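You operate a simulated robot arm through the tools that you are given. There is no shell and no other tool. Be economical: measure what you need, move in short steps, check, and stop when the job is done.

You run a simulated robot arm. Do the job below in one go: nothing can be reset, and whatever is moved stays where it is left.

JOB
Stand the small jug in the drip tray, mop up the spill and put the blue funnel in its holder.
Fine: the jug first; the rag goes back. Set down upright: small jug.

The check looks at the end state, three seconds after you hand in, the way a careful person would. Anything else that was tipped, shoved, dropped, spilled or broken makes it a failure.

ROBOT AND FRAMES
A 6-joint arm with a two-finger gripper, on a carriage that runs on a rail from [0, 1308] to [0, -832] (x, y) and turns from -3.246 to 2.548 rad about z. Base frame: it is fixed where the carriage stands at the start and does not move with it; the origin is on the floor, on the carriage's upright axis, x ahead of it, y to its left, z up; the surface under the hand at the start is at about z = 800. Units: mm, rad, N and s.
Its first joint turns from -2.007 to 2.007 rad. Places, roughly: blue jerrycan [750, -1500, 250]; bottle [1000, -1000, 1000]; funnel holder [800, -100, 800]; jar [750, -1000, 750]; red funnel [1000, -1000, 1000]; tray [600, 100, 800]. Payload 3.43 kg.
Tool frame: the origin (TCP) lies between the finger pads and is the grasp point; the fingertips stand 30 mm ahead of it; z points along the fingers, y is the line along which they close. Largest opening 104 mm; the body of the gripper starts 57 mm behind the TCP.
Orientation is told as [roll, pitch, yaw] about the base's x, y, z axes, in that order, counted from this pose: with the fingers straight down and closing along the base's y, the tool's x points along the base's -x, its y along +y and its z along -z.

CONTROLS
- The arm moves only by the tool arm_command. Its argument "motion" is a list of rows, each an object (a shift or turn left out is 0, a gripper value left out holds the last) with "xyz": the shift along the base's x, y, z in m, a list of three; "dr": the turn, a rotation vector about the base's x, y, z in rad, a list of three; "fingers": the opening, from 0 (shut) to 1 (fully open). In form: [{"xyz": [x, y, z], "dr": [rx, ry, rz], "fingers": fingers}, ...]. A call has 1 to 8 rows; each row is the pose to reach, as a shift and turn from the pose commanded when the call began. Each row takes 0.2 s and may step no farther than 50 mm and 0.15 rad from the row before; otherwise, or with a gripper value out of range, the whole call is refused. A pose out of reach is approached as far as the arm can. The call stops where the force on the tool passes 40 N (or 10 N more than at its start, if that is more) or the arm is blocked; 0.2 s more then pass. The fingers move at their own pace (about 72 mm/s each) and stop on an object; they squeeze with about 21 N. The grip force told is the motor's: it shows also when the fingers shut on nothing. Time passes only in rows, and 0.2 s behind the last, so rows that repeat a pose let the fingers close. The reply holds the time, the measured pose of the TCP, the force on the tool along the base axes, the opening and the grip force, in the units named above and with some noise, with the torque about the TCP (base axes, N m) and any sound that the robot's microphone picked up.
- Cameras (640 x 400 px; columns grow to the right, rows downward): "scene" is now at [13, 176.5, 1560.9]; the picture's right is [-0.30, -0.95, 0.00], its down [-0.63, 0.20, -0.75] and it looks along [0.71, -0.23, -0.66] (base axes); focal length 284 px, centre (320, 200). "wrist" rides on the gripper at [67, 18, -90] in the tool frame; the picture's right is [-0.25, 0.97, 0.00], its down [-0.73, -0.19, -0.66] and it looks along [-0.64, -0.17, 0.75] (tool axes); focal length 218 px, centre (320, 200). There is no depth. A picture from a camera that has moved, and an enlarged one, comes with that camera's place and axes in the base frame and with its lens. The place of the scene camera against the robot may be out by one fixed shift of up to 18 mm in any direction.
- grab_frame(camera): a new picture of that camera. No time passes.
- slide_trunk(by): slides the trunk up (or, below 0, down) by that many mm; the arm and the scene camera ride with it, the base frame stays. It gives what a move gives, with no picture.
- base_move(legs): drives the robot by 1 to 6 legs, each [ahead, left, turn to the left] in mm, mm and rad, along the robot's own axes; the way and the turn of a leg run together, so that a leg with both is an arc; at most 1500 mm and 3.142 rad a leg. The arm and the cameras ride along, it lands a little off, and it stops where it bumps. It keeps to its track: a leg is cut to what the track allows. It gives what a move gives.
- turn_head(pan, tilt): turns the head with the scene camera to pan (to the left, within 2.705 rad either way) and tilt (down, from -0.506 to 1.204), counted from straight ahead of the robot. It gives what a move gives.
- enlarge(camera, box): a new picture of the part [left, top, right, bottom] of that camera's present view, enlarged. No time passes.
- close_job(): hands the job in; it is judged then, once.

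Go step by step. Nothing tells you exact positions but the pictures and the camera data: compare them with the known pose of the tool, close in by small moves and look again before you grip or let go. The budget is 120 turns and 90 pictures, counting those below and the enlarged ones. Unless the task says otherwise, let go and move clear before handing in, and close with one line.

The tools are called after "Request:" as a command line: name --argument value ..., lists and objects as JSON in quotes. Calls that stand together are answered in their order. arm_command: Moves the arm, as the interface text tells. Its arguments: {"type":"object","properties":{"motion":{"type":"array"}},"required":["motion"]} The other tools are called the same way: slide_trunk (by) slides the trunk up or down; base_move (legs) drives the base; turn_head (pan, tilt) turns the head that bears the scene camera; grab_frame (camera) takes a picture; enlarge (camera, box) takes an enlarged picture of a part of a camera's view; close_job () hands the job in.

At the start:

```text
clock: 0.0
ee_pos: [596.9, 74.8, 1322.4]
orientation: [0.0, 0.0, 0.0]
force: [0.5, -0.3, -0.6]
wrist_torque: [0.01, -0.01, -0.02]
width: 104.1
grip_force: 0.1
trunk travel left (down, up): [-625.0, 365.0]
robot x, y, heading: [1.6, -1.8, 0.003]
head pan, tilt: [-0.309, 0.724]
```

scene: 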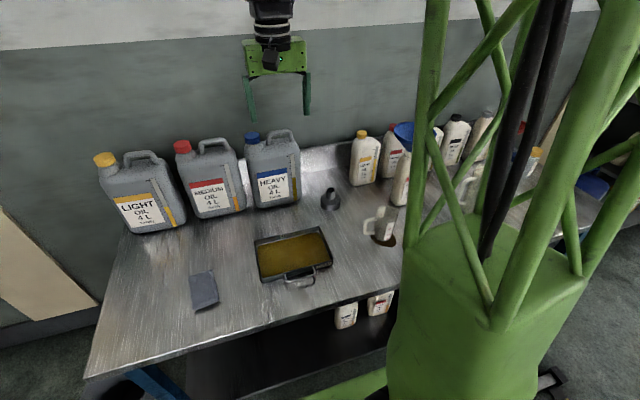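
wrist: 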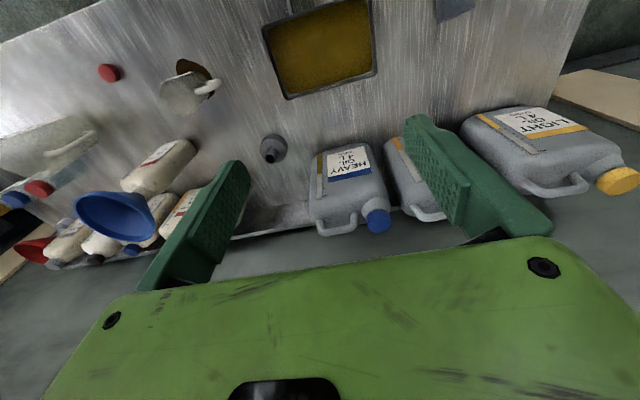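

I see a bench with jerrycans, a drip tray, a folded rag, a small jug standing on a dark spill, and the blue funnel among bottles. I'll look closer first.

Request:
enlarge --camera "scene" --box '[170, 110, 430, 330]'

Request:
enlarge --camera "wrist" --box '[0, 40, 300, 270]'

Request:
turn_head --pan -0.75 --tilt 0.6

Request:
grab_frame --camera "scene"

```text
1.82 times, centred on (300, 220) of scene
camera zoom: at [13.0, 176.5, 1560.9], right [-0.3, -0.95, 0.0], down [-0.63, 0.2, -0.75], along [0.71, -0.23, -0.66], focal length 516 px, centre (356, 164)
```

zoom: 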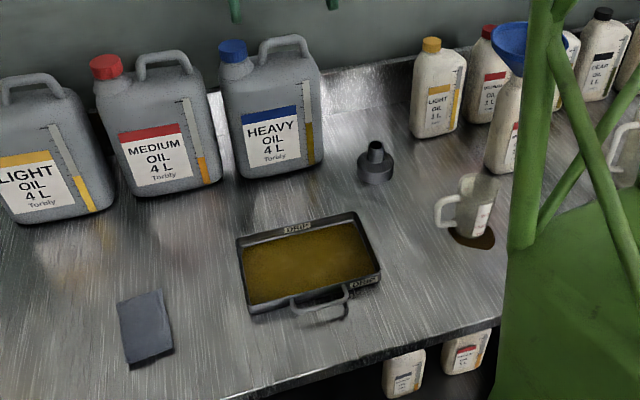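

```text
1.74 times, centred on (150, 155) of wrist
camera zoom: at [529.0, 92.2, 1412.1], right [0.25, 0.97, 0.0], down [0.73, -0.19, 0.66], along [0.64, -0.17, -0.75], focal length 380 px, centre (616, 278)
```

zoom: 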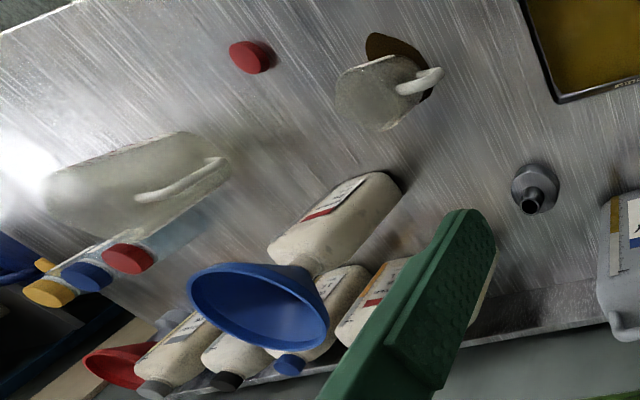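

```text
clock: 0.9
ee_pos: [596.1, 74.6, 1322.9]
orientation: [-0.002, -0.001, 0.0]
force: [0.4, -0.1, -0.1]
wrist_torque: [-0.01, -0.03, 0.01]
width: 103.9
grip_force: 0.0
trunk travel left (down, up): [-625.0, 365.0]
robot x, y, heading: [1.0, 1.4, 0.001]
head pan, tilt: [-0.75, 0.6]
```

```text
85 pictures are left
camera scene: at [-2.3, 141.8, 1571.6], right [-0.68, -0.73, 0.0], down [-0.41, 0.39, -0.82], along [0.6, -0.56, -0.57], focal length 284 px, centre (320, 200)
```

scene: 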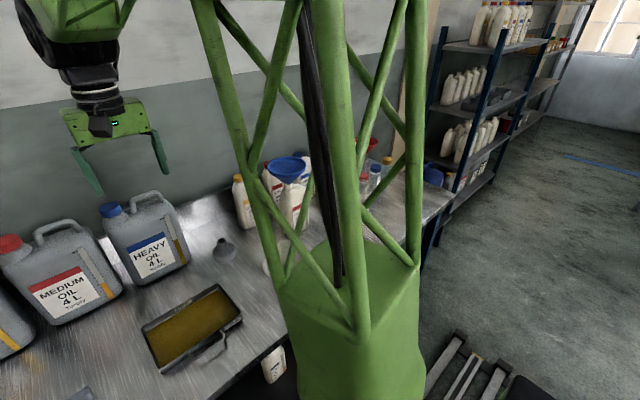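

The jug is around (565,-244), holder (784,-119), tray (598,75), rag (548,364), funnel rim roughly (727,-365,1107). The mast hides the right side, so I drive right for a clear view.

Request:
base_move --legs '[[0, -380, 0]]'

Request:
turn_head --pan -0.1 --tilt 0.8

Request:
grab_frame --camera "scene"

Request:
grab_frame --camera "wrist"

```text
clock: 3.4
ee_pos: [596.0, -303.2, 1323.3]
orientation: [0.0, 0.0, 0.003]
force: [-1.0, 0.1, 1.1]
wrist_torque: [-0.03, 0.01, 0.01]
width: 104.2
grip_force: 0.1
trunk travel left (down, up): [-625.0, 365.0]
robot x, y, heading: [-2.0, -377.4, 0.006]
head pan, tilt: [-0.75, 0.6]
```

```text
clock: 4.4
ee_pos: [596.1, -301.9, 1322.6]
orientation: [-0.002, 0.0, 0.005]
force: [-0.5, -0.6, 0.0]
wrist_torque: [0.02, 0.0, 0.01]
width: 104.0
grip_force: 0.2
trunk travel left (down, up): [-625.0, 365.0]
robot x, y, heading: [0.9, -380.4, 0.002]
head pan, tilt: [-0.099, 0.799]
```

```text
84 pictures are left
camera scene: at [12.7, -185.3, 1554.7], right [-0.1, -1.0, 0.0], down [-0.71, 0.07, -0.7], along [0.69, -0.07, -0.72], focal length 284 px, centre (320, 200)
```

scene: 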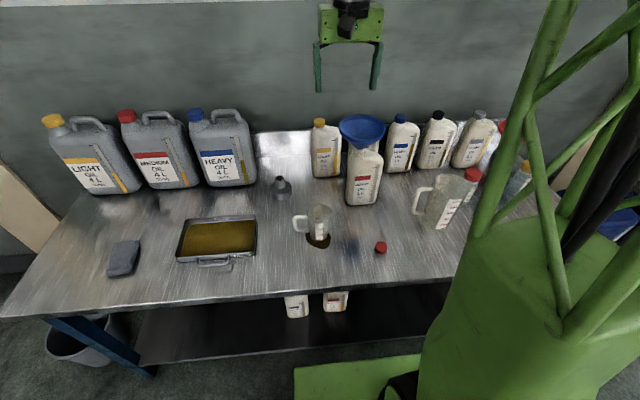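

```text
83 pictures are left
camera wrist: at [528.8, -285.4, 1412.1], right [0.25, 0.97, 0.0], down [0.73, -0.19, 0.66], along [0.64, -0.16, -0.75], focal length 218 px, centre (320, 200)
```

wrist: 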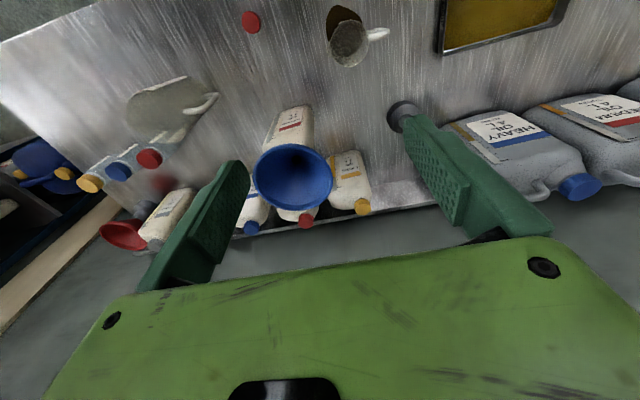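

Now the jug, funnel in the red-label bottle, and holder are all in view. I enlarge them for measuring.

Request:
enlarge --camera "scene" --box '[260, 110, 420, 270]'

Request:
enlarge --camera "wrist" --box '[230, 0, 430, 240]'

Request:
enlarge --camera "scene" --box '[80, 180, 280, 290]'

```text
2.50 times, centred on (340, 190) of scene
camera zoom: at [12.7, -185.3, 1554.7], right [-0.1, -1.0, 0.0], down [-0.71, 0.07, -0.7], along [0.69, -0.07, -0.72], focal length 709 px, centre (270, 225)
```

zoom: 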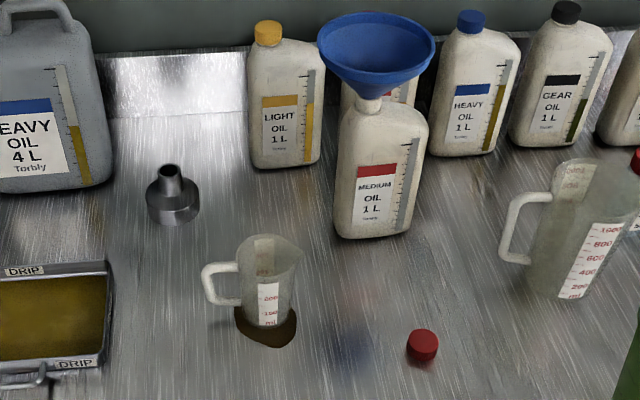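

```text
1.67 times, centred on (330, 120) of wrist
camera zoom: at [528.8, -285.4, 1412.1], right [0.25, 0.97, 0.0], down [0.73, -0.19, 0.66], along [0.64, -0.16, -0.75], focal length 364 px, centre (303, 333)
```

zoom: 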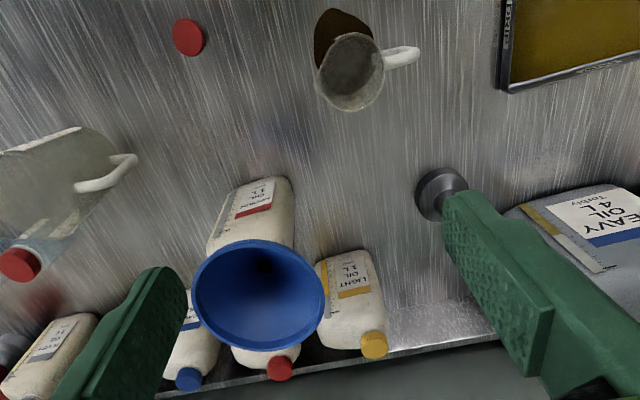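

```text
3.20 times, centred on (180, 235) of scene
camera zoom: at [12.7, -185.3, 1554.7], right [-0.1, -1.0, 0.0], down [-0.71, 0.07, -0.7], along [0.69, -0.07, -0.72], focal length 908 px, centre (768, 88)
```

zoom: 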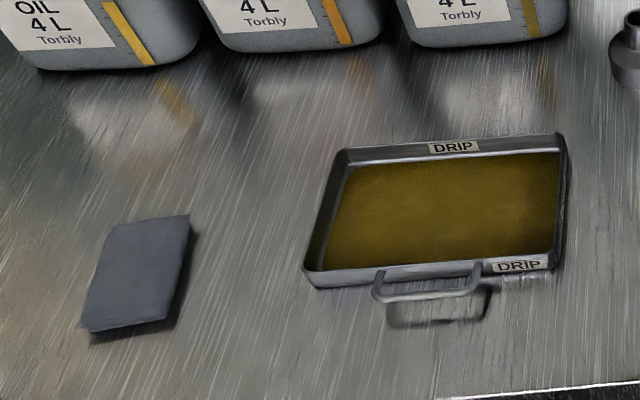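

Jug axis is about (577,-241), roughly 100 mm tall, handle toward +y, so I'll grip the body across x. I turn the tool by +90° while moving above it.

Request:
arm_command --motion '[{"xyz": [0, 0.01, -0.02], "dr": [0, 0, 0.14]}, {"xyz": [-0.002, 0.02, -0.04], "dr": [0, 0, 0.28]}, {"xyz": [-0.005, 0.03, -0.06], "dr": [0, 0, 0.42]}, {"xyz": [-0.008, 0.04, -0.08], "dr": [0, 0, 0.56]}, {"xyz": [-0.011, 0.05, -0.1], "dr": [0, 0, 0.7]}, {"xyz": [-0.014, 0.055, -0.12], "dr": [0, 0, 0.84]}, {"xyz": [-0.017, 0.06, -0.14], "dr": [0, 0, 0.98]}, {"xyz": [-0.019, 0.061, -0.16], "dr": [0, 0, 1.12]}]'

Request:
arm_command --motion '[{"xyz": [0, 0, -0.02], "dr": [0, 0, 0.14]}, {"xyz": [0, 0, -0.05], "dr": [0, 0, 0.28]}, {"xyz": [0, 0, -0.08], "dr": [0, 0, 0.42]}, {"xyz": [0, 0, -0.1], "dr": [0, 0, 0.448]}]'

Request:
grab_frame --camera "wrist"

Request:
grab_frame --camera "scene"

```text
clock: 6.2
ee_pos: [577.0, -240.5, 1161.6]
orientation: [-0.001, 0.0, 1.126]
force: [-0.1, 0.0, 0.3]
wrist_torque: [-0.03, 0.03, 0.0]
width: 104.1
grip_force: 0.1
trunk travel left (down, up): [-625.0, 365.0]
robot x, y, heading: [2.0, -383.6, 0.002]
head pan, tilt: [-0.099, 0.799]
```

```text
clock: 7.2
ee_pos: [577.0, -241.7, 1061.3]
orientation: [-0.001, -0.001, 1.572]
force: [-0.1, 0.1, 0.3]
wrist_torque: [-0.01, 0.02, 0.0]
width: 103.8
grip_force: 0.0
trunk travel left (down, up): [-625.0, 365.0]
robot x, y, heading: [-3.5, -379.2, 0.003]
head pan, tilt: [-0.099, 0.799]
```

```text
79 pictures are left
camera wrist: at [559.2, -309.0, 1151.3], right [-0.97, 0.25, 0.0], down [0.19, 0.73, 0.66], along [0.17, 0.64, -0.75], focal length 218 px, centre (320, 200)
```

wrist: 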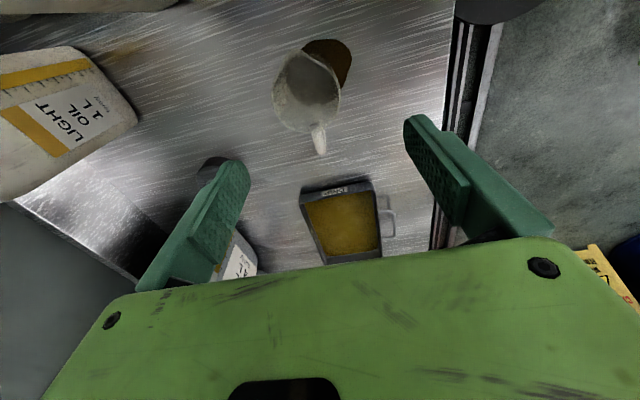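

```text
78 pictures are left
camera scene: at [12.6, -185.2, 1554.7], right [-0.1, -1.0, 0.0], down [-0.71, 0.07, -0.7], along [0.69, -0.07, -0.72], focal length 284 px, centre (320, 200)
```

scene: 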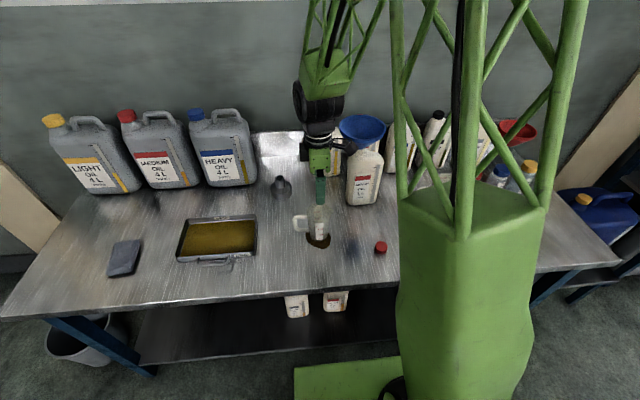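

Request:
enlarge --camera "wrist" --box '[240, 20, 380, 180]'

Request:
enlarge --camera "scene" --box '[270, 170, 370, 260]'

```text
2.50 times, centred on (310, 100) of wrist
camera zoom: at [559.2, -309.0, 1151.3], right [-0.97, 0.25, 0.0], down [0.19, 0.73, 0.66], along [0.17, 0.64, -0.75], focal length 546 px, centre (345, 450)
```

zoom: 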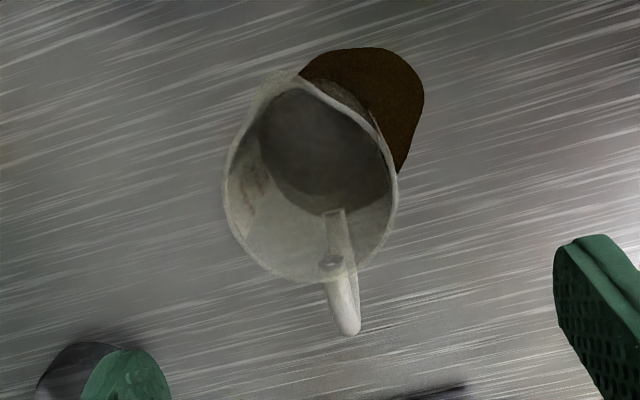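

```text
4.44 times, centred on (320, 215) of scene
camera zoom: at [12.6, -185.2, 1554.7], right [-0.1, -1.0, 0.0], down [-0.71, 0.07, -0.7], along [0.69, -0.07, -0.72], focal length 1261 px, centre (320, 133)
```

zoom: 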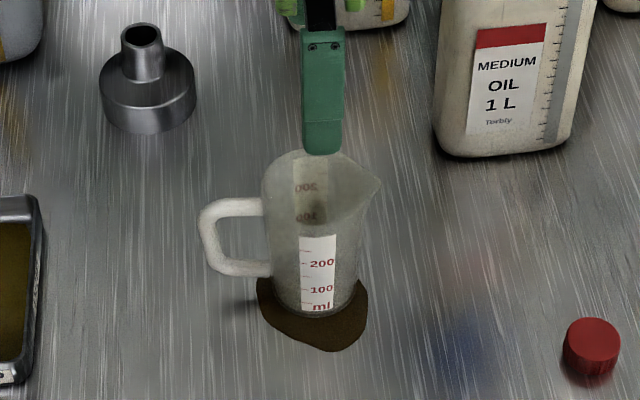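

By the wrist camera the jug axis is about (591,-242), rim about 73 mm across. I centre over it and lower to just above the rim, then look.

Request:
arm_command --motion '[{"xyz": [0.014, 0, -0.03]}, {"xyz": [0.014, 0, -0.07]}, {"xyz": [0.014, 0, -0.11]}]'

Request:
grab_frame --camera "wrist"

Request:
enlarge --camera "scene" --box '[270, 170, 370, 260]'

```text
clock: 8.0
ee_pos: [591.5, -241.8, 952.3]
orientation: [0.0, -0.001, 1.57]
force: [-1.4, 0.4, 0.0]
wrist_torque: [0.0, -0.01, 0.01]
width: 104.1
grip_force: 0.0
trunk travel left (down, up): [-625.0, 365.0]
robot x, y, heading: [-1.4, -378.9, 0.001]
head pan, tilt: [-0.099, 0.799]
```

```text
75 pictures are left
camera wrist: at [573.6, -309.3, 1042.0], right [-0.97, 0.25, 0.0], down [0.19, 0.73, 0.66], along [0.17, 0.64, -0.75], focal length 218 px, centre (320, 200)
```

wrist: 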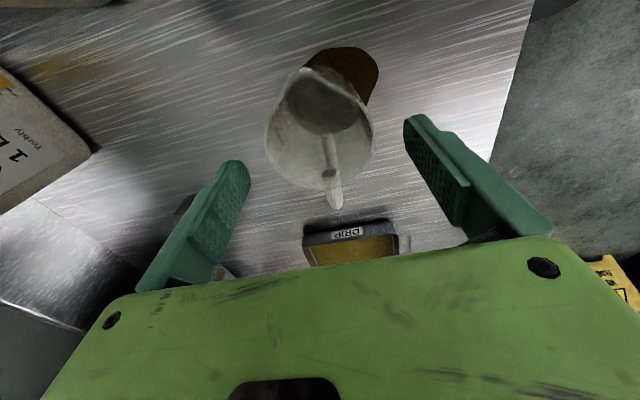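

```text
4.44 times, centred on (320, 215) of scene
camera zoom: at [12.3, -185.3, 1554.7], right [-0.1, -1.0, 0.0], down [-0.71, 0.07, -0.7], along [0.69, -0.07, -0.72], focal length 1261 px, centre (320, 133)
```

zoom: 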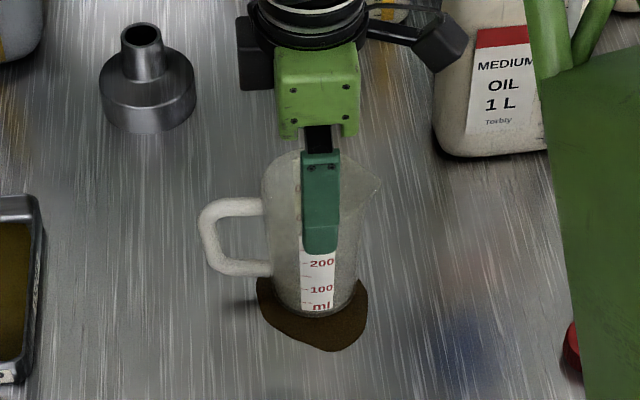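

Alignment is good. Descend around the body and close.

Request:
arm_command --motion '[{"xyz": [0, 0, -0.03]}, {"xyz": [0, 0, -0.065]}, {"xyz": [0, -0.001, -0.1]}]'

Request:
arm_command --motion '[{"fingers": 0.4}, {"fingers": 0.4}, {"fingers": 0.4}]'

Request:
grab_frame --camera "scene"

```text
clock: 8.8
ee_pos: [589.7, -243.6, 852.4]
orientation: [0.0, 0.001, 1.571]
force: [0.1, 0.1, -0.5]
wrist_torque: [0.0, -0.05, -0.01]
width: 103.9
grip_force: 0.0
trunk travel left (down, up): [-625.0, 365.0]
robot x, y, heading: [-1.8, -377.6, 0.0]
head pan, tilt: [-0.099, 0.799]
```

```text
clock: 9.6
ee_pos: [590.2, -242.0, 851.2]
orientation: [0.0, 0.0, 1.571]
force: [0.1, -0.7, 0.4]
wrist_torque: [-0.02, 0.0, 0.02]
width: 73.8
grip_force: 21.1
trunk travel left (down, up): [-625.0, 365.0]
robot x, y, heading: [4.1, -377.2, 0.004]
head pan, tilt: [-0.099, 0.799]
```

```text
73 pictures are left
camera scene: at [12.8, -185.2, 1554.7], right [-0.1, -1.0, 0.0], down [-0.71, 0.07, -0.7], along [0.69, -0.07, -0.72], focal length 284 px, centre (320, 200)
```

scene: 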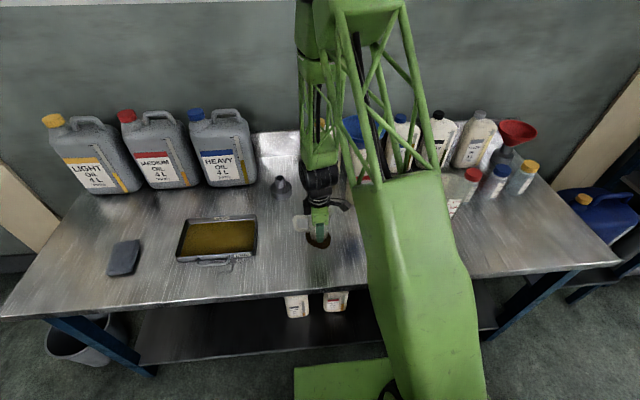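

The jug is gripped (73.8 mm). I lift it straight up and carry it over the tray, centre about (605,70).

Request:
arm_command --motion '[{"xyz": [0, 0, 0.01]}, {"xyz": [0, 0, 0.04]}, {"xyz": [0, 0, 0.08]}, {"xyz": [0, 0, 0.11]}]'

Request:
arm_command --motion '[{"xyz": [0.0, 0.03, 0]}, {"xyz": [0.002, 0.07, 0]}, {"xyz": [0.005, 0.115, 0]}, {"xyz": [0.008, 0.16, 0]}, {"xyz": [0.011, 0.205, 0]}, {"xyz": [0.013, 0.25, 0]}, {"xyz": [0.015, 0.285, 0]}, {"xyz": [0.015, 0.305, 0]}]'

Request:
grab_frame --camera "wrist"

Request:
grab_frame --camera "scene"

```text
clock: 10.6
ee_pos: [589.0, -242.7, 962.9]
orientation: [0.0, 0.0, 1.57]
force: [0.5, 0.3, -0.6]
wrist_torque: [-0.01, 0.04, -0.01]
width: 74.1
grip_force: 21.0
trunk travel left (down, up): [-625.0, 365.0]
robot x, y, heading: [0.7, -380.7, 0.006]
head pan, tilt: [-0.099, 0.799]
```

```text
clock: 12.4
ee_pos: [609.3, 60.8, 961.6]
orientation: [0.0, -0.001, 1.569]
force: [-0.3, 0.6, -0.7]
wrist_torque: [-0.02, -0.03, 0.0]
width: 74.0
grip_force: 20.5
trunk travel left (down, up): [-625.0, 365.0]
robot x, y, heading: [-1.5, -380.1, 0.004]
head pan, tilt: [-0.099, 0.799]
```

```text
72 pictures are left
camera wrist: at [590.6, -6.7, 1051.0], right [-0.97, 0.26, 0.0], down [0.19, 0.73, 0.66], along [0.17, 0.64, -0.75], focal length 218 px, centre (320, 200)
```

wrist: 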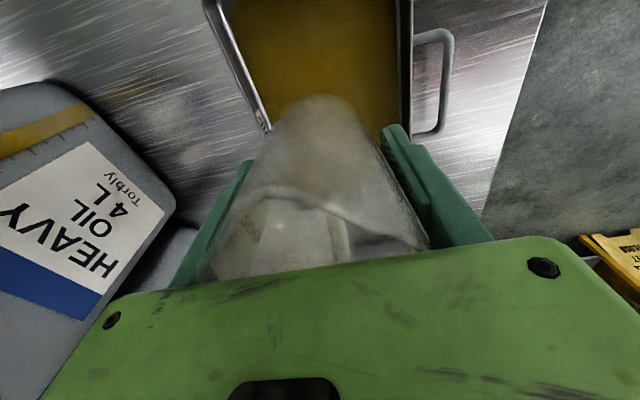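

```text
71 pictures are left
camera scene: at [12.8, -185.2, 1553.0], right [-0.1, -1.0, 0.0], down [-0.71, 0.07, -0.7], along [0.69, -0.07, -0.72], focal length 284 px, centre (320, 200)
```

scene: 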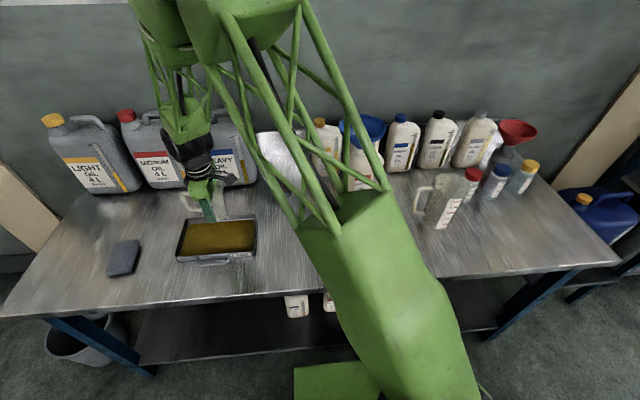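

Tray spans x 530–672, so the jug at x≈602 is central. I lower it to just above the tray floor.

Request:
arm_command --motion '[{"xyz": [-0.006, 0.004, -0.03]}, {"xyz": [-0.006, 0.004, -0.065]}, {"xyz": [-0.006, 0.004, -0.09]}, {"xyz": [-0.006, 0.004, -0.1]}]'

Request:
enlarge --camera "scene" --box '[160, 170, 280, 280]'

```text
clock: 13.4
ee_pos: [598.2, 67.6, 855.9]
orientation: [0.0, -0.003, 1.573]
force: [-0.4, 1.3, 4.7]
wrist_torque: [0.1, 0.03, -0.01]
width: 74.1
grip_force: 20.9
trunk travel left (down, up): [-625.0, 365.0]
robot x, y, heading: [1.8, -381.8, 0.005]
head pan, tilt: [-0.099, 0.799]
```

```text
3.64 times, centred on (220, 225) of scene
camera zoom: at [12.6, -185.2, 1545.4], right [-0.1, -1.0, 0.0], down [-0.71, 0.07, -0.7], along [0.69, -0.07, -0.72], focal length 1032 px, centre (684, 109)
```

zoom: 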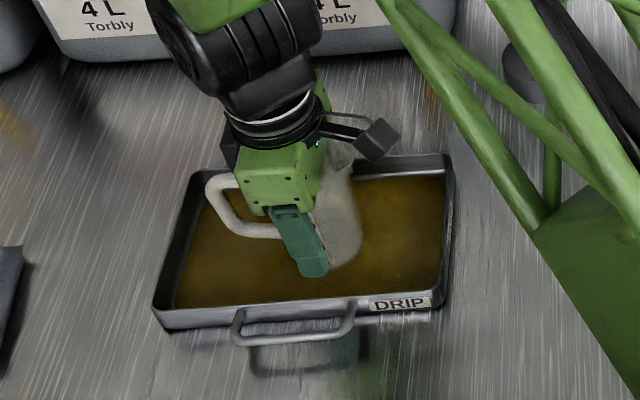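

Contact is felt at 4.7 N: the jug stands on the tray floor. I open and rise.

Request:
arm_command --motion '[{"fingers": 0.9}, {"fingers": 0.9}]'

Request:
arm_command --motion '[{"xyz": [0, 0, 0.03]}, {"xyz": [0, 0, 0.07]}, {"xyz": [0, 0, 0.115]}, {"xyz": [0, 0, 0.16]}]'

Request:
grab_frame --camera "wrist"

Request:
enlarge --camera "scene" --box '[90, 170, 280, 290]'

```text
clock: 14.0
ee_pos: [599.9, 65.6, 856.6]
orientation: [0.0, 0.0, 1.57]
force: [0.8, 0.0, 0.5]
wrist_torque: [-0.02, -0.01, 0.04]
width: 93.6
grip_force: 0.1
trunk travel left (down, up): [-625.0, 365.0]
robot x, y, heading: [-0.5, -378.9, 0.005]
head pan, tilt: [-0.099, 0.799]
```

```text
clock: 15.0
ee_pos: [599.1, 64.5, 1030.9]
orientation: [0.004, 0.0, 1.572]
force: [-0.6, -0.2, -0.1]
wrist_torque: [0.0, 0.02, -0.01]
width: 93.9
grip_force: 0.1
trunk travel left (down, up): [-625.0, 365.0]
robot x, y, heading: [-1.2, -375.9, 0.007]
head pan, tilt: [-0.099, 0.799]
```

```text
69 pictures are left
camera wrist: at [582.3, -0.8, 1121.4], right [-0.97, 0.25, 0.0], down [0.19, 0.73, 0.65], along [0.16, 0.63, -0.76], focal length 218 px, centre (320, 200)
```

wrist: 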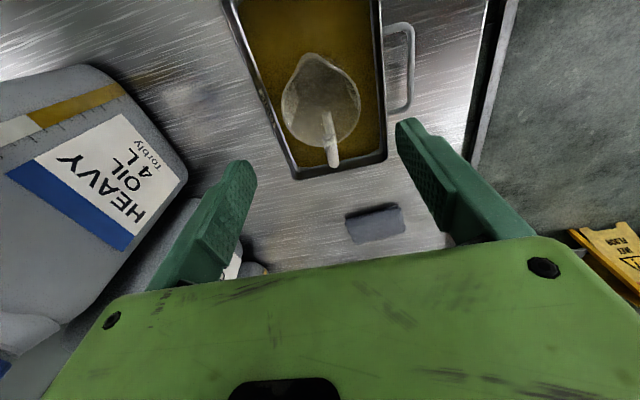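

```text
3.33 times, centred on (185, 230) of scene
camera zoom: at [13.1, -185.2, 1566.0], right [-0.1, -1.0, 0.0], down [-0.71, 0.07, -0.7], along [0.69, -0.07, -0.72], focal length 946 px, centre (770, 100)
```

zoom: 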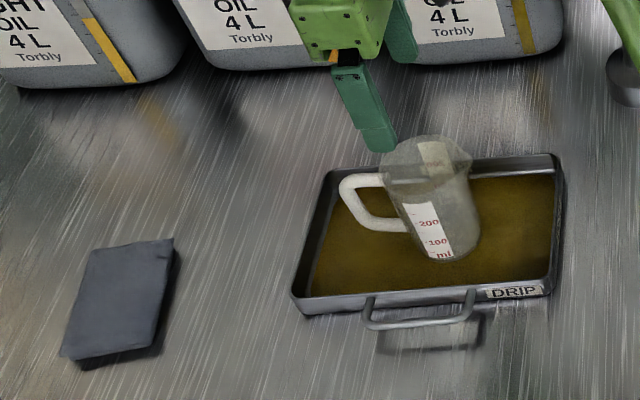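

The jug stands upright in the tray. Next the rag at about (553,360): I turn the tool back and go above it.

Request:
arm_command --motion '[{"xyz": [0, 0.02, 0.02], "dr": [0, 0, -0.14]}, {"xyz": [0, 0.05, 0.04], "dr": [0, 0, -0.28]}, {"xyz": [-0.01, 0.08, 0.04], "dr": [0, 0, -0.42]}, {"xyz": [-0.02, 0.11, 0.04], "dr": [0, 0, -0.56]}, {"xyz": [-0.03, 0.14, 0.04], "dr": [0, 0, -0.7]}, {"xyz": [-0.035, 0.17, 0.04], "dr": [0, 0, -0.84]}, {"xyz": [-0.04, 0.2, 0.04], "dr": [0, 0, -0.98]}, {"xyz": [-0.046, 0.23, 0.04], "dr": [0, 0, -1.12]}]'

Request:
arm_command --motion '[{"xyz": [0, 0.03, -0.02], "dr": [0, 0, -0.14], "fingers": 1}, {"xyz": [0, 0.05, -0.04], "dr": [0, 0, -0.28]}, {"xyz": [0, 0.07, -0.06], "dr": [0, 0, -0.42]}, {"xyz": [0, 0.07, -0.08], "dr": [0, 0, -0.45]}]'

Request:
grab_frame --camera "wrist"

Request:
grab_frame --camera "scene"

```text
clock: 16.8
ee_pos: [551.3, 297.5, 1060.7]
orientation: [0.0, -0.002, 0.453]
force: [-0.1, -0.4, 0.3]
wrist_torque: [-0.01, 0.03, 0.02]
width: 93.4
grip_force: 0.0
trunk travel left (down, up): [-625.0, 365.0]
robot x, y, heading: [1.5, -380.4, 0.007]
head pan, tilt: [-0.099, 0.799]
```

```text
clock: 17.8
ee_pos: [551.2, 367.8, 980.6]
orientation: [0.0, 0.0, 0.001]
force: [-0.2, 0.2, 0.6]
wrist_torque: [-0.01, 0.03, 0.01]
width: 104.3
grip_force: 0.0
trunk travel left (down, up): [-625.0, 365.0]
robot x, y, heading: [1.2, -380.4, 0.005]
head pan, tilt: [-0.099, 0.799]
```

```text
67 pictures are left
camera wrist: at [484.1, 385.0, 1069.6], right [0.25, 0.97, 0.0], down [0.73, -0.19, 0.66], along [0.64, -0.16, -0.75], focal length 218 px, centre (320, 200)
```

wrist: 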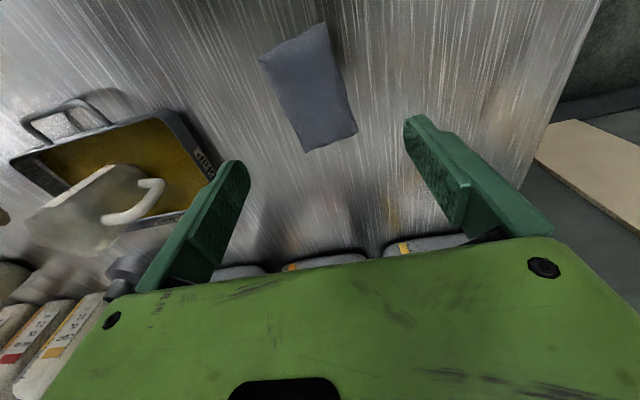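

```text
66 pictures are left
camera scene: at [12.8, -185.0, 1552.0], right [-0.1, -1.0, 0.0], down [-0.71, 0.07, -0.7], along [0.69, -0.07, -0.72], focal length 284 px, centre (320, 200)
```

scene: 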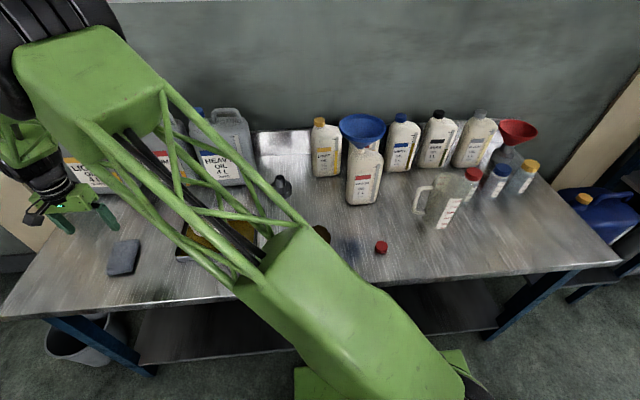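

The rag measures about 72×115 mm, centred near (556,360), rotated about 0.14 rad. I align and descend partway.

Request:
arm_command --motion '[{"xyz": [0.005, -0.007, -0.03], "dr": [0, 0, 0.142]}, {"xyz": [0.005, -0.007, -0.07], "dr": [0, 0, 0.142]}, {"xyz": [0.005, -0.007, -0.1], "dr": [0, 0, 0.142]}]'

Request:
grab_frame --camera "wrist"

Request:
enlarge --camera "scene" --box '[40, 180, 200, 290]'

```text
clock: 18.6
ee_pos: [559.4, 360.3, 877.4]
orientation: [0.001, 0.001, 0.143]
force: [-0.4, -0.1, -0.3]
wrist_torque: [-0.01, -0.01, 0.03]
width: 104.1
grip_force: 0.1
trunk travel left (down, up): [-625.0, 365.0]
robot x, y, heading: [1.6, -378.6, 0.006]
head pan, tilt: [-0.099, 0.799]
```

```text
65 pictures are left
camera wrist: at [490.8, 367.5, 967.9], right [0.11, 0.99, 0.0], down [0.75, -0.08, 0.66], along [0.65, -0.07, -0.75], focal length 218 px, centre (320, 200)
```

wrist: 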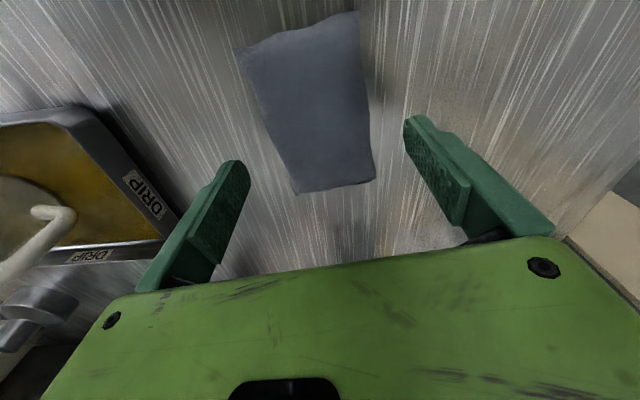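

```text
3.64 times, centred on (120, 235) of scene
camera zoom: at [12.8, -185.1, 1550.6], right [-0.1, -1.0, 0.0], down [-0.71, 0.07, -0.7], along [0.69, -0.07, -0.72], focal length 1032 px, centre (1047, 73)
```

zoom: 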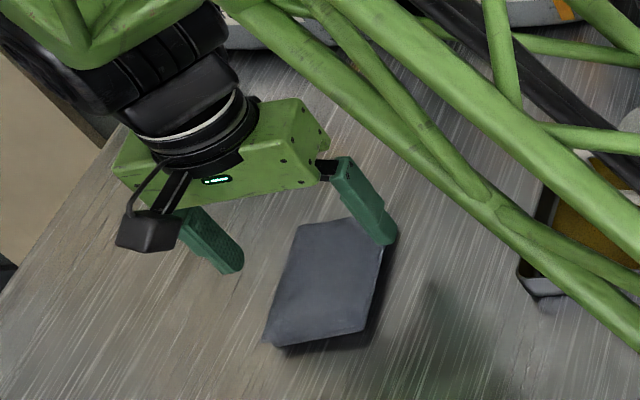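

Request:
arm_command --motion '[{"xyz": [-0.003, 0, -0.02]}, {"xyz": [-0.003, 0, -0.035]}, {"xyz": [-0.003, 0, -0.041]}]'

Request:
enlarge --camera "scene" --box '[40, 180, 200, 290]'

Request:
enlarge --camera "wrist" --box '[170, 0, 470, 250]'

```text
clock: 19.4
ee_pos: [556.0, 360.5, 837.9]
orientation: [-0.001, 0.001, 0.144]
force: [0.8, 0.1, 4.2]
wrist_torque: [-0.27, -0.03, 0.13]
width: 103.4
grip_force: 0.0
trunk travel left (down, up): [-625.0, 365.0]
robot x, y, heading: [1.4, -383.6, 0.0]
head pan, tilt: [-0.099, 0.799]
```

```text
3.64 times, centred on (120, 235) of scene
camera zoom: at [12.6, -185.5, 1551.9], right [-0.1, -1.0, 0.0], down [-0.71, 0.07, -0.7], along [0.69, -0.07, -0.72], focal length 1032 px, centre (1047, 73)
```

zoom: 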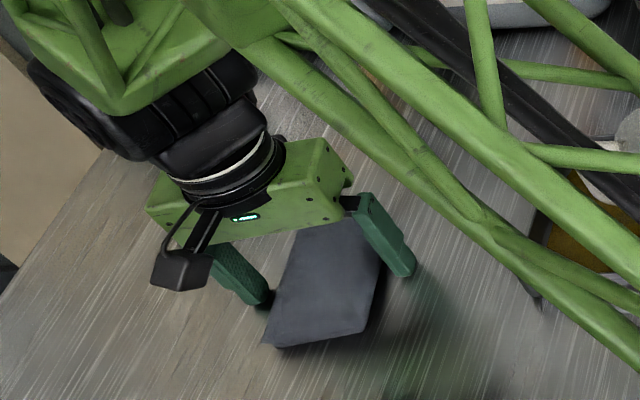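

```text
1.60 times, centred on (320, 125) of wrist
camera zoom: at [487.0, 367.7, 929.0], right [0.11, 0.99, 0.0], down [0.75, -0.08, 0.66], along [0.65, -0.07, -0.75], focal length 349 px, centre (320, 320)
```

zoom: 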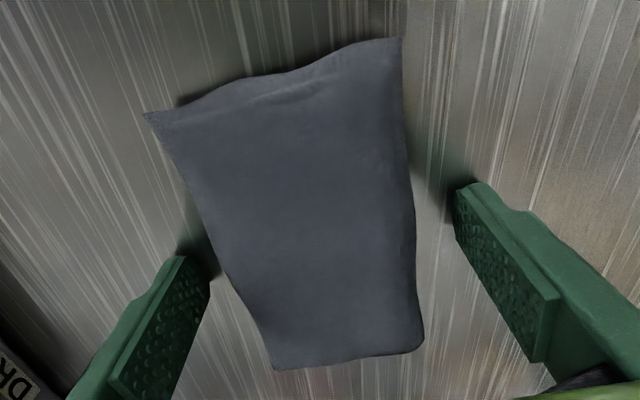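

A fingertip is just touching the bench, so I rise 2 mm and close on the rag.

Request:
arm_command --motion '[{"xyz": [0, 0, 0.002]}, {"xyz": [0, 0, 0.002], "fingers": 0.3}, {"xyz": [0, 0, 0.002], "fingers": 0.3}, {"xyz": [0, 0, 0.002], "fingers": 0.3}, {"xyz": [0, 0, 0.002], "fingers": 0.3}]'

Request:
enlarge --camera "wrist" --box '[170, 0, 470, 250]'

```text
clock: 20.6
ee_pos: [557.6, 360.0, 843.4]
orientation: [0.0, 0.0, 0.143]
force: [0.1, 0.3, 0.1]
wrist_torque: [0.0, 0.0, -0.02]
width: 67.1
grip_force: 20.6
trunk travel left (down, up): [-625.0, 365.0]
robot x, y, heading: [-2.3, -378.1, 0.001]
head pan, tilt: [-0.099, 0.799]
```

```text
1.60 times, centred on (320, 125) of wrist
camera zoom: at [487.2, 367.4, 933.8], right [0.11, 0.99, 0.0], down [0.75, -0.08, 0.66], along [0.65, -0.07, -0.75], focal length 349 px, centre (320, 320)
```

zoom: 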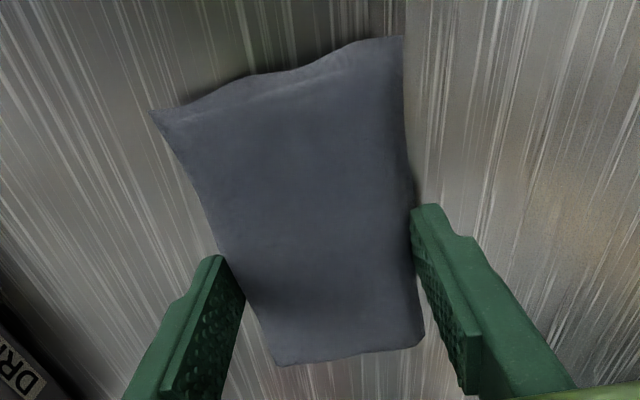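

Gripped at 67 mm. Lift and check it holds.

Request:
arm_command --motion '[{"xyz": [0, 0, 0.02]}, {"xyz": [0, 0, 0.06]}, {"xyz": [0, 0, 0.1]}]'

Request:
grab_frame --camera "wrist"

Request:
enlarge --camera "scene" --box '[40, 160, 200, 290]'

```text
clock: 21.4
ee_pos: [555.4, 360.5, 945.0]
orientation: [-0.002, 0.001, 0.142]
force: [0.2, 0.5, -1.5]
wrist_torque: [-0.01, 0.04, 0.05]
width: 67.2
grip_force: 21.0
trunk travel left (down, up): [-625.0, 365.0]
robot x, y, heading: [-2.2, -384.7, 0.007]
head pan, tilt: [-0.099, 0.799]
```

```text
60 pictures are left
camera wrist: at [487.2, 368.6, 1035.0], right [0.11, 0.99, 0.0], down [0.75, -0.08, 0.66], along [0.65, -0.07, -0.75], focal length 218 px, centre (320, 200)
```

wrist: 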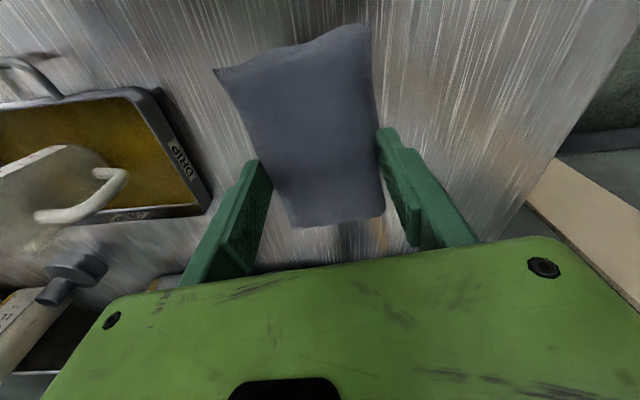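

```text
3.08 times, centred on (120, 225) of scene
camera zoom: at [13.0, -185.0, 1559.5], right [-0.1, -1.0, 0.0], down [-0.71, 0.07, -0.7], along [0.69, -0.07, -0.72], focal length 873 px, centre (935, 123)
```

zoom: 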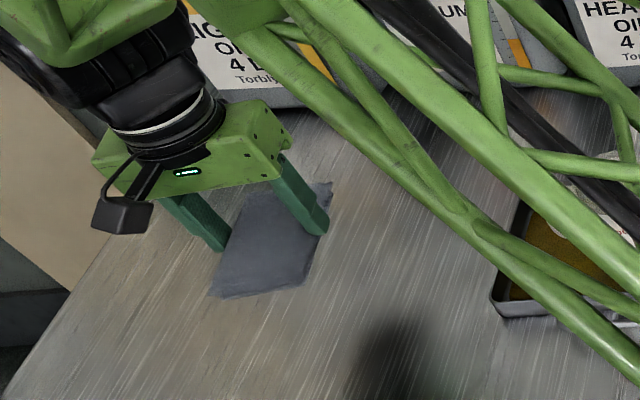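

The rag is held. I raise and carry it toward the spill, passing above the jug, stopping short to view the spill.

Request:
arm_command --motion '[{"xyz": [0, 0, 0.04]}, {"xyz": [0, -0.03, 0.075]}, {"xyz": [0, -0.07, 0.09]}, {"xyz": [0, -0.115, 0.09]}, {"xyz": [0, -0.16, 0.09]}, {"xyz": [0, -0.205, 0.09]}, {"xyz": [0, -0.25, 0.09]}, {"xyz": [0, -0.295, 0.09]}]'

Request:
arm_command --motion '[{"xyz": [0, -0.045, 0]}, {"xyz": [0, -0.09, 0]}, {"xyz": [0, -0.135, 0]}, {"xyz": [0, -0.165, 0]}]'

Request:
grab_frame --camera "wrist"

Request:
grab_frame --camera "scene"

```text
clock: 23.2
ee_pos: [553.9, 66.7, 1036.9]
orientation: [0.001, 0.0, 0.148]
force: [-0.5, -0.1, -0.2]
wrist_torque: [-0.03, -0.02, 0.02]
width: 66.9
grip_force: 21.3
trunk travel left (down, up): [-625.0, 365.0]
robot x, y, heading: [0.8, -378.0, 0.002]
head pan, tilt: [-0.099, 0.799]
```

```text
clock: 24.2
ee_pos: [557.3, -103.2, 1030.3]
orientation: [-0.001, -0.002, 0.142]
force: [-0.4, -0.2, -0.9]
wrist_torque: [-0.01, -0.02, -0.01]
width: 67.0
grip_force: 21.7
trunk travel left (down, up): [-625.0, 365.0]
robot x, y, heading: [-0.6, -379.5, 0.0]
head pan, tilt: [-0.099, 0.799]
```

```text
58 pictures are left
camera wrist: at [487.7, -95.4, 1120.5], right [0.11, 0.99, 0.0], down [0.75, -0.09, 0.66], along [0.65, -0.07, -0.75], focal length 218 px, centre (320, 200)
```

wrist: 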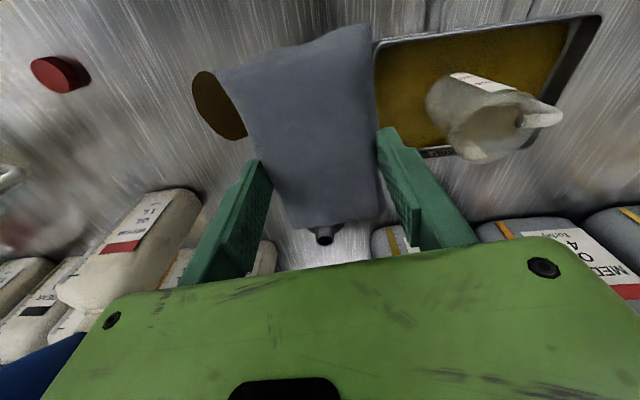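

```text
57 pictures are left
camera scene: at [12.8, -185.1, 1551.7], right [-0.1, -1.0, 0.0], down [-0.71, 0.07, -0.7], along [0.69, -0.07, -0.72], focal length 284 px, centre (320, 200)
```

scene: 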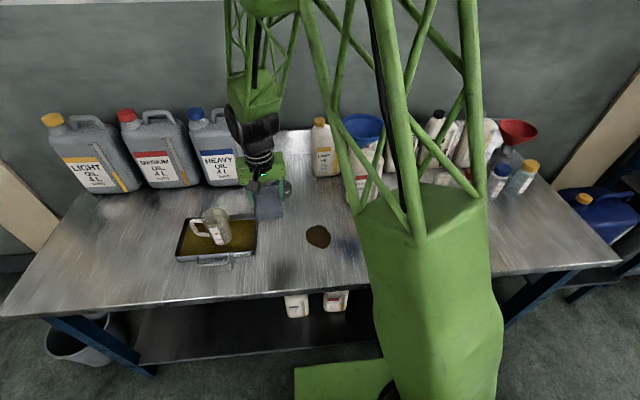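

The spill spans about x 528–622, y −283…−200. I lower the rag above its centre (575,−241).

Request:
arm_command --motion '[{"xyz": [0.005, -0.045, 0], "dr": [0, 0, -0.07]}, {"xyz": [0.01, -0.09, -0.02], "dr": [0, 0, -0.142]}, {"xyz": [0.018, -0.125, -0.05], "dr": [0, 0, -0.142]}, {"xyz": [0.018, -0.138, -0.09], "dr": [0, 0, -0.142]}, {"xyz": [0.018, -0.138, -0.13], "dr": [0, 0, -0.142]}, {"xyz": [0.018, -0.138, -0.165], "dr": [0, 0, -0.142]}]'

Request:
arm_command --motion '[{"xyz": [0, 0, -0.01]}, {"xyz": [0, 0, -0.018]}, {"xyz": [0, 0, -0.022]}]'

Request:
enlarge --camera "scene" --box '[250, 180, 390, 280]'

```text
clock: 25.6
ee_pos: [574.4, -240.1, 868.7]
orientation: [-0.001, -0.003, 0.001]
force: [-0.2, 0.1, -0.2]
wrist_torque: [0.01, -0.04, 0.03]
width: 66.9
grip_force: 20.8
trunk travel left (down, up): [-625.0, 365.0]
robot x, y, heading: [0.2, -381.2, 0.009]
head pan, tilt: [-0.099, 0.799]
```

```text
clock: 26.4
ee_pos: [574.0, -239.6, 846.0]
orientation: [-0.002, 0.0, 0.004]
force: [-0.1, 0.6, 0.2]
wrist_torque: [0.02, -0.01, 0.04]
width: 67.1
grip_force: 21.4
trunk travel left (down, up): [-625.0, 365.0]
robot x, y, heading: [-1.3, -380.7, 0.001]
head pan, tilt: [-0.099, 0.799]
```

```text
4.00 times, centred on (320, 230) of scene
camera zoom: at [12.9, -185.2, 1554.7], right [-0.1, -1.0, 0.0], down [-0.71, 0.07, -0.7], along [0.69, -0.07, -0.72], focal length 1135 px, centre (320, 80)
```

zoom: 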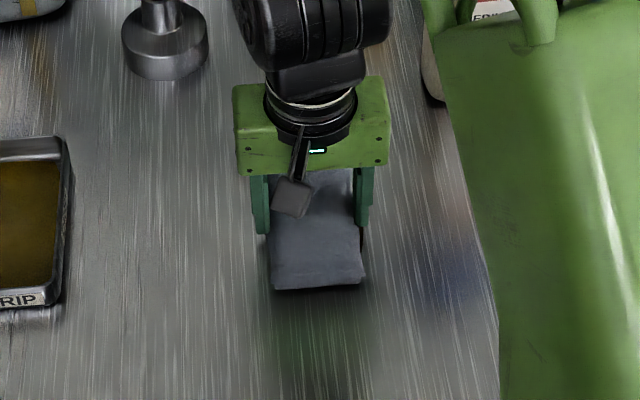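

Request:
arm_command --motion '[{"xyz": [0, 0, -0.003]}, {"xyz": [0, 0, -0.006]}]'

```text
clock: 27.0
ee_pos: [575.1, -239.8, 840.6]
orientation: [0.0, -0.002, 0.001]
force: [1.3, 1.7, 23.3]
wrist_torque: [0.14, 0.29, -0.02]
width: 66.6
grip_force: 21.1
trunk travel left (down, up): [-625.0, 365.0]
robot x, y, heading: [4.1, -380.0, -0.002]
head pan, tilt: [-0.099, 0.799]
```

Firm contact; I ease up slightly and wipe in strokes over the whole spill.

Request:
arm_command --motion '[{"xyz": [0, 0, 0.002]}, {"xyz": [0, 0.03, 0.002]}, {"xyz": [0.012, 0.03, 0.002]}, {"xyz": [0.012, 0, 0.002]}, {"xyz": [0.012, -0.03, 0.002]}, {"xyz": [-0.012, -0.03, 0.002]}, {"xyz": [-0.012, 0, 0.002]}, {"xyz": [-0.012, 0.03, 0.002]}]'

Request:
arm_command --motion '[{"xyz": [0, -0.03, 0]}, {"xyz": [0, -0.06, 0]}, {"xyz": [0.012, -0.06, 0]}, {"xyz": [0.012, -0.03, 0]}, {"xyz": [0.012, 0, 0]}, {"xyz": [0.024, -0.02, 0]}, {"xyz": [0.024, -0.05, 0]}, {"xyz": [0.012, -0.03, 0]}]'

Request:
arm_command --motion '[{"xyz": [0, 0.02, 0.03]}, {"xyz": [0, 0.05, 0.07]}, {"xyz": [0, 0.09, 0.11]}, {"xyz": [0, 0.135, 0.15]}]'

Request:
grab_frame --camera "wrist"

Request:
enlarge --camera "scene" --box '[240, 170, 400, 280]'

```text
clock: 28.8
ee_pos: [561.7, -208.4, 843.0]
orientation: [0.0, -0.001, 0.002]
force: [0.3, -0.5, -0.4]
wrist_torque: [0.0, 0.02, 0.0]
width: 67.1
grip_force: 20.9
trunk travel left (down, up): [-625.0, 365.0]
robot x, y, heading: [-0.9, -377.9, -0.001]
head pan, tilt: [-0.099, 0.799]
```

```text
clock: 30.6
ee_pos: [574.7, -238.8, 841.7]
orientation: [-0.001, 0.0, 0.002]
force: [0.0, -1.0, 0.1]
wrist_torque: [0.02, 0.0, 0.0]
width: 67.2
grip_force: 21.3
trunk travel left (down, up): [-625.0, 365.0]
robot x, y, heading: [-0.5, -378.7, 0.002]
head pan, tilt: [-0.099, 0.799]
```

```text
refused: row 3 steps farther than a row can; nothing moved
```

```text
55 pictures are left
camera wrist: at [507.5, -221.3, 932.0], right [0.25, 0.97, 0.0], down [0.73, -0.19, 0.66], along [0.64, -0.16, -0.75], focal length 218 px, centre (320, 200)
```

wrist: 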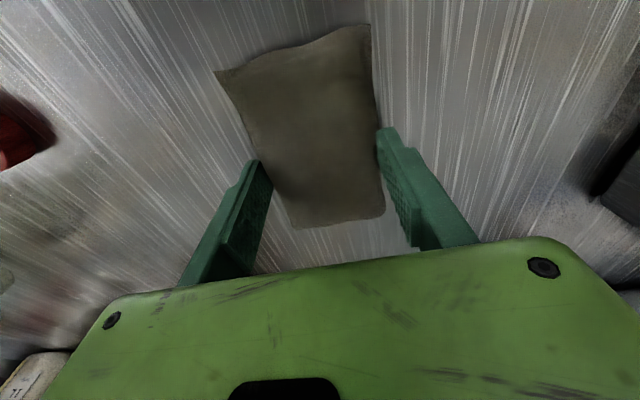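

```text
3.64 times, centred on (320, 225) of scene
camera zoom: at [13.2, -185.8, 1554.8], right [-0.1, -1.0, 0.0], down [-0.71, 0.07, -0.7], along [0.69, -0.07, -0.72], focal length 1032 px, centre (320, 109)
```

zoom: 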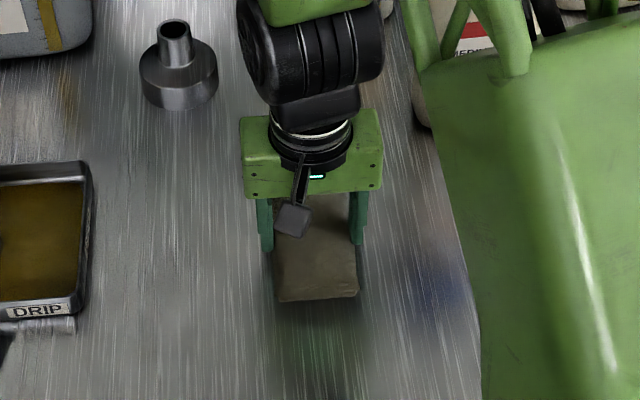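

The rag has turned brown and soaked the oil. I lift aside and check the bench.

Request:
arm_command --motion '[{"xyz": [0, 0, 0.04]}, {"xyz": [0, 0.01, 0.085]}, {"xyz": [0, 0.035, 0.12]}, {"xyz": [0, 0.07, 0.15]}, {"xyz": [0, 0.11, 0.17]}, {"xyz": [0, 0.155, 0.18]}]'

Request:
grab_frame --camera "wrist"

Request:
enlarge --camera "scene" --box '[240, 170, 400, 280]'

```text
clock: 32.0
ee_pos: [575.1, -84.6, 1023.7]
orientation: [0.0, 0.002, 0.0]
force: [0.0, -0.5, -0.1]
wrist_torque: [-0.03, -0.02, 0.01]
width: 67.0
grip_force: 21.1
trunk travel left (down, up): [-625.0, 365.0]
robot x, y, heading: [-3.2, -379.1, -0.001]
head pan, tilt: [-0.099, 0.799]
```

```text
53 pictures are left
camera wrist: at [507.8, -67.0, 1113.5], right [0.25, 0.97, 0.0], down [0.73, -0.19, 0.66], along [0.64, -0.17, -0.75], focal length 218 px, centre (320, 200)
```

wrist: 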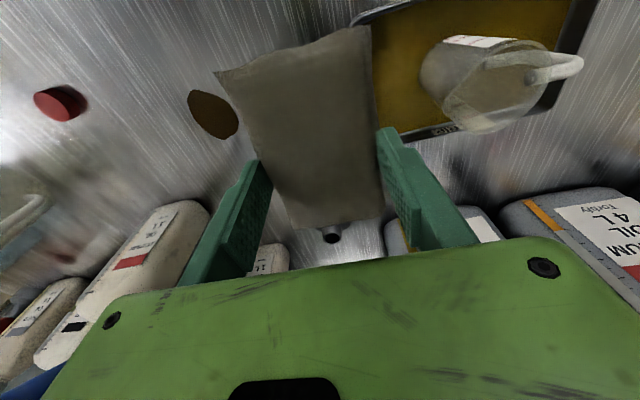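

```text
3.64 times, centred on (320, 225) of scene
camera zoom: at [12.7, -185.5, 1554.6], right [-0.1, -1.0, 0.0], down [-0.71, 0.07, -0.7], along [0.69, -0.07, -0.72], focal length 1032 px, centre (320, 109)
```

zoom: 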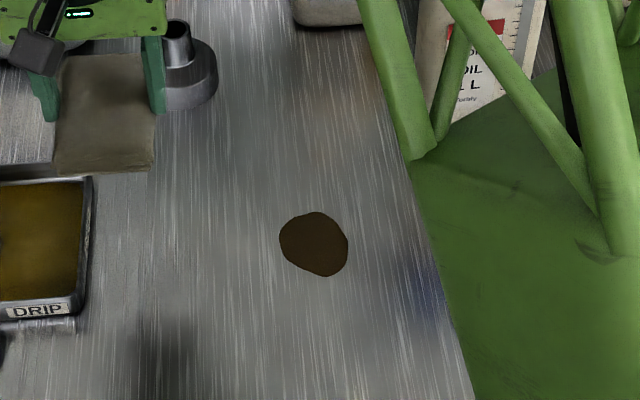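

The spill has shrunk but is not gone—my strokes were too light. I return with more pressure at (577,−241).

Request:
arm_command --motion '[{"xyz": [0, -0.045, -0.01]}, {"xyz": [0, -0.085, -0.03]}, {"xyz": [0, -0.12, -0.06]}, {"xyz": [0.002, -0.145, -0.095]}, {"xyz": [0.002, -0.156, -0.135]}, {"xyz": [0.002, -0.156, -0.17]}, {"xyz": [0.002, -0.156, -0.179]}]'

Request:
arm_command --motion '[{"xyz": [0, 0, -0.002]}, {"xyz": [0, 0, -0.003]}]'

```text
clock: 33.6
ee_pos: [577.4, -239.7, 843.1]
orientation: [0.0, 0.001, 0.001]
force: [0.5, -0.1, -0.7]
wrist_torque: [-0.01, 0.0, 0.01]
width: 67.1
grip_force: 21.1
trunk travel left (down, up): [-625.0, 365.0]
robot x, y, heading: [0.7, -379.0, 0.002]
head pan, tilt: [-0.099, 0.799]
```

```text
clock: 34.2
ee_pos: [576.4, -240.5, 842.0]
orientation: [0.0, -0.003, 0.002]
force: [4.0, 1.2, 22.8]
wrist_torque: [0.02, 0.14, -0.02]
width: 67.0
grip_force: 21.6
trunk travel left (down, up): [-625.0, 365.0]
robot x, y, heading: [-2.9, -378.5, 0.008]
head pan, tilt: [-0.099, 0.799]
```

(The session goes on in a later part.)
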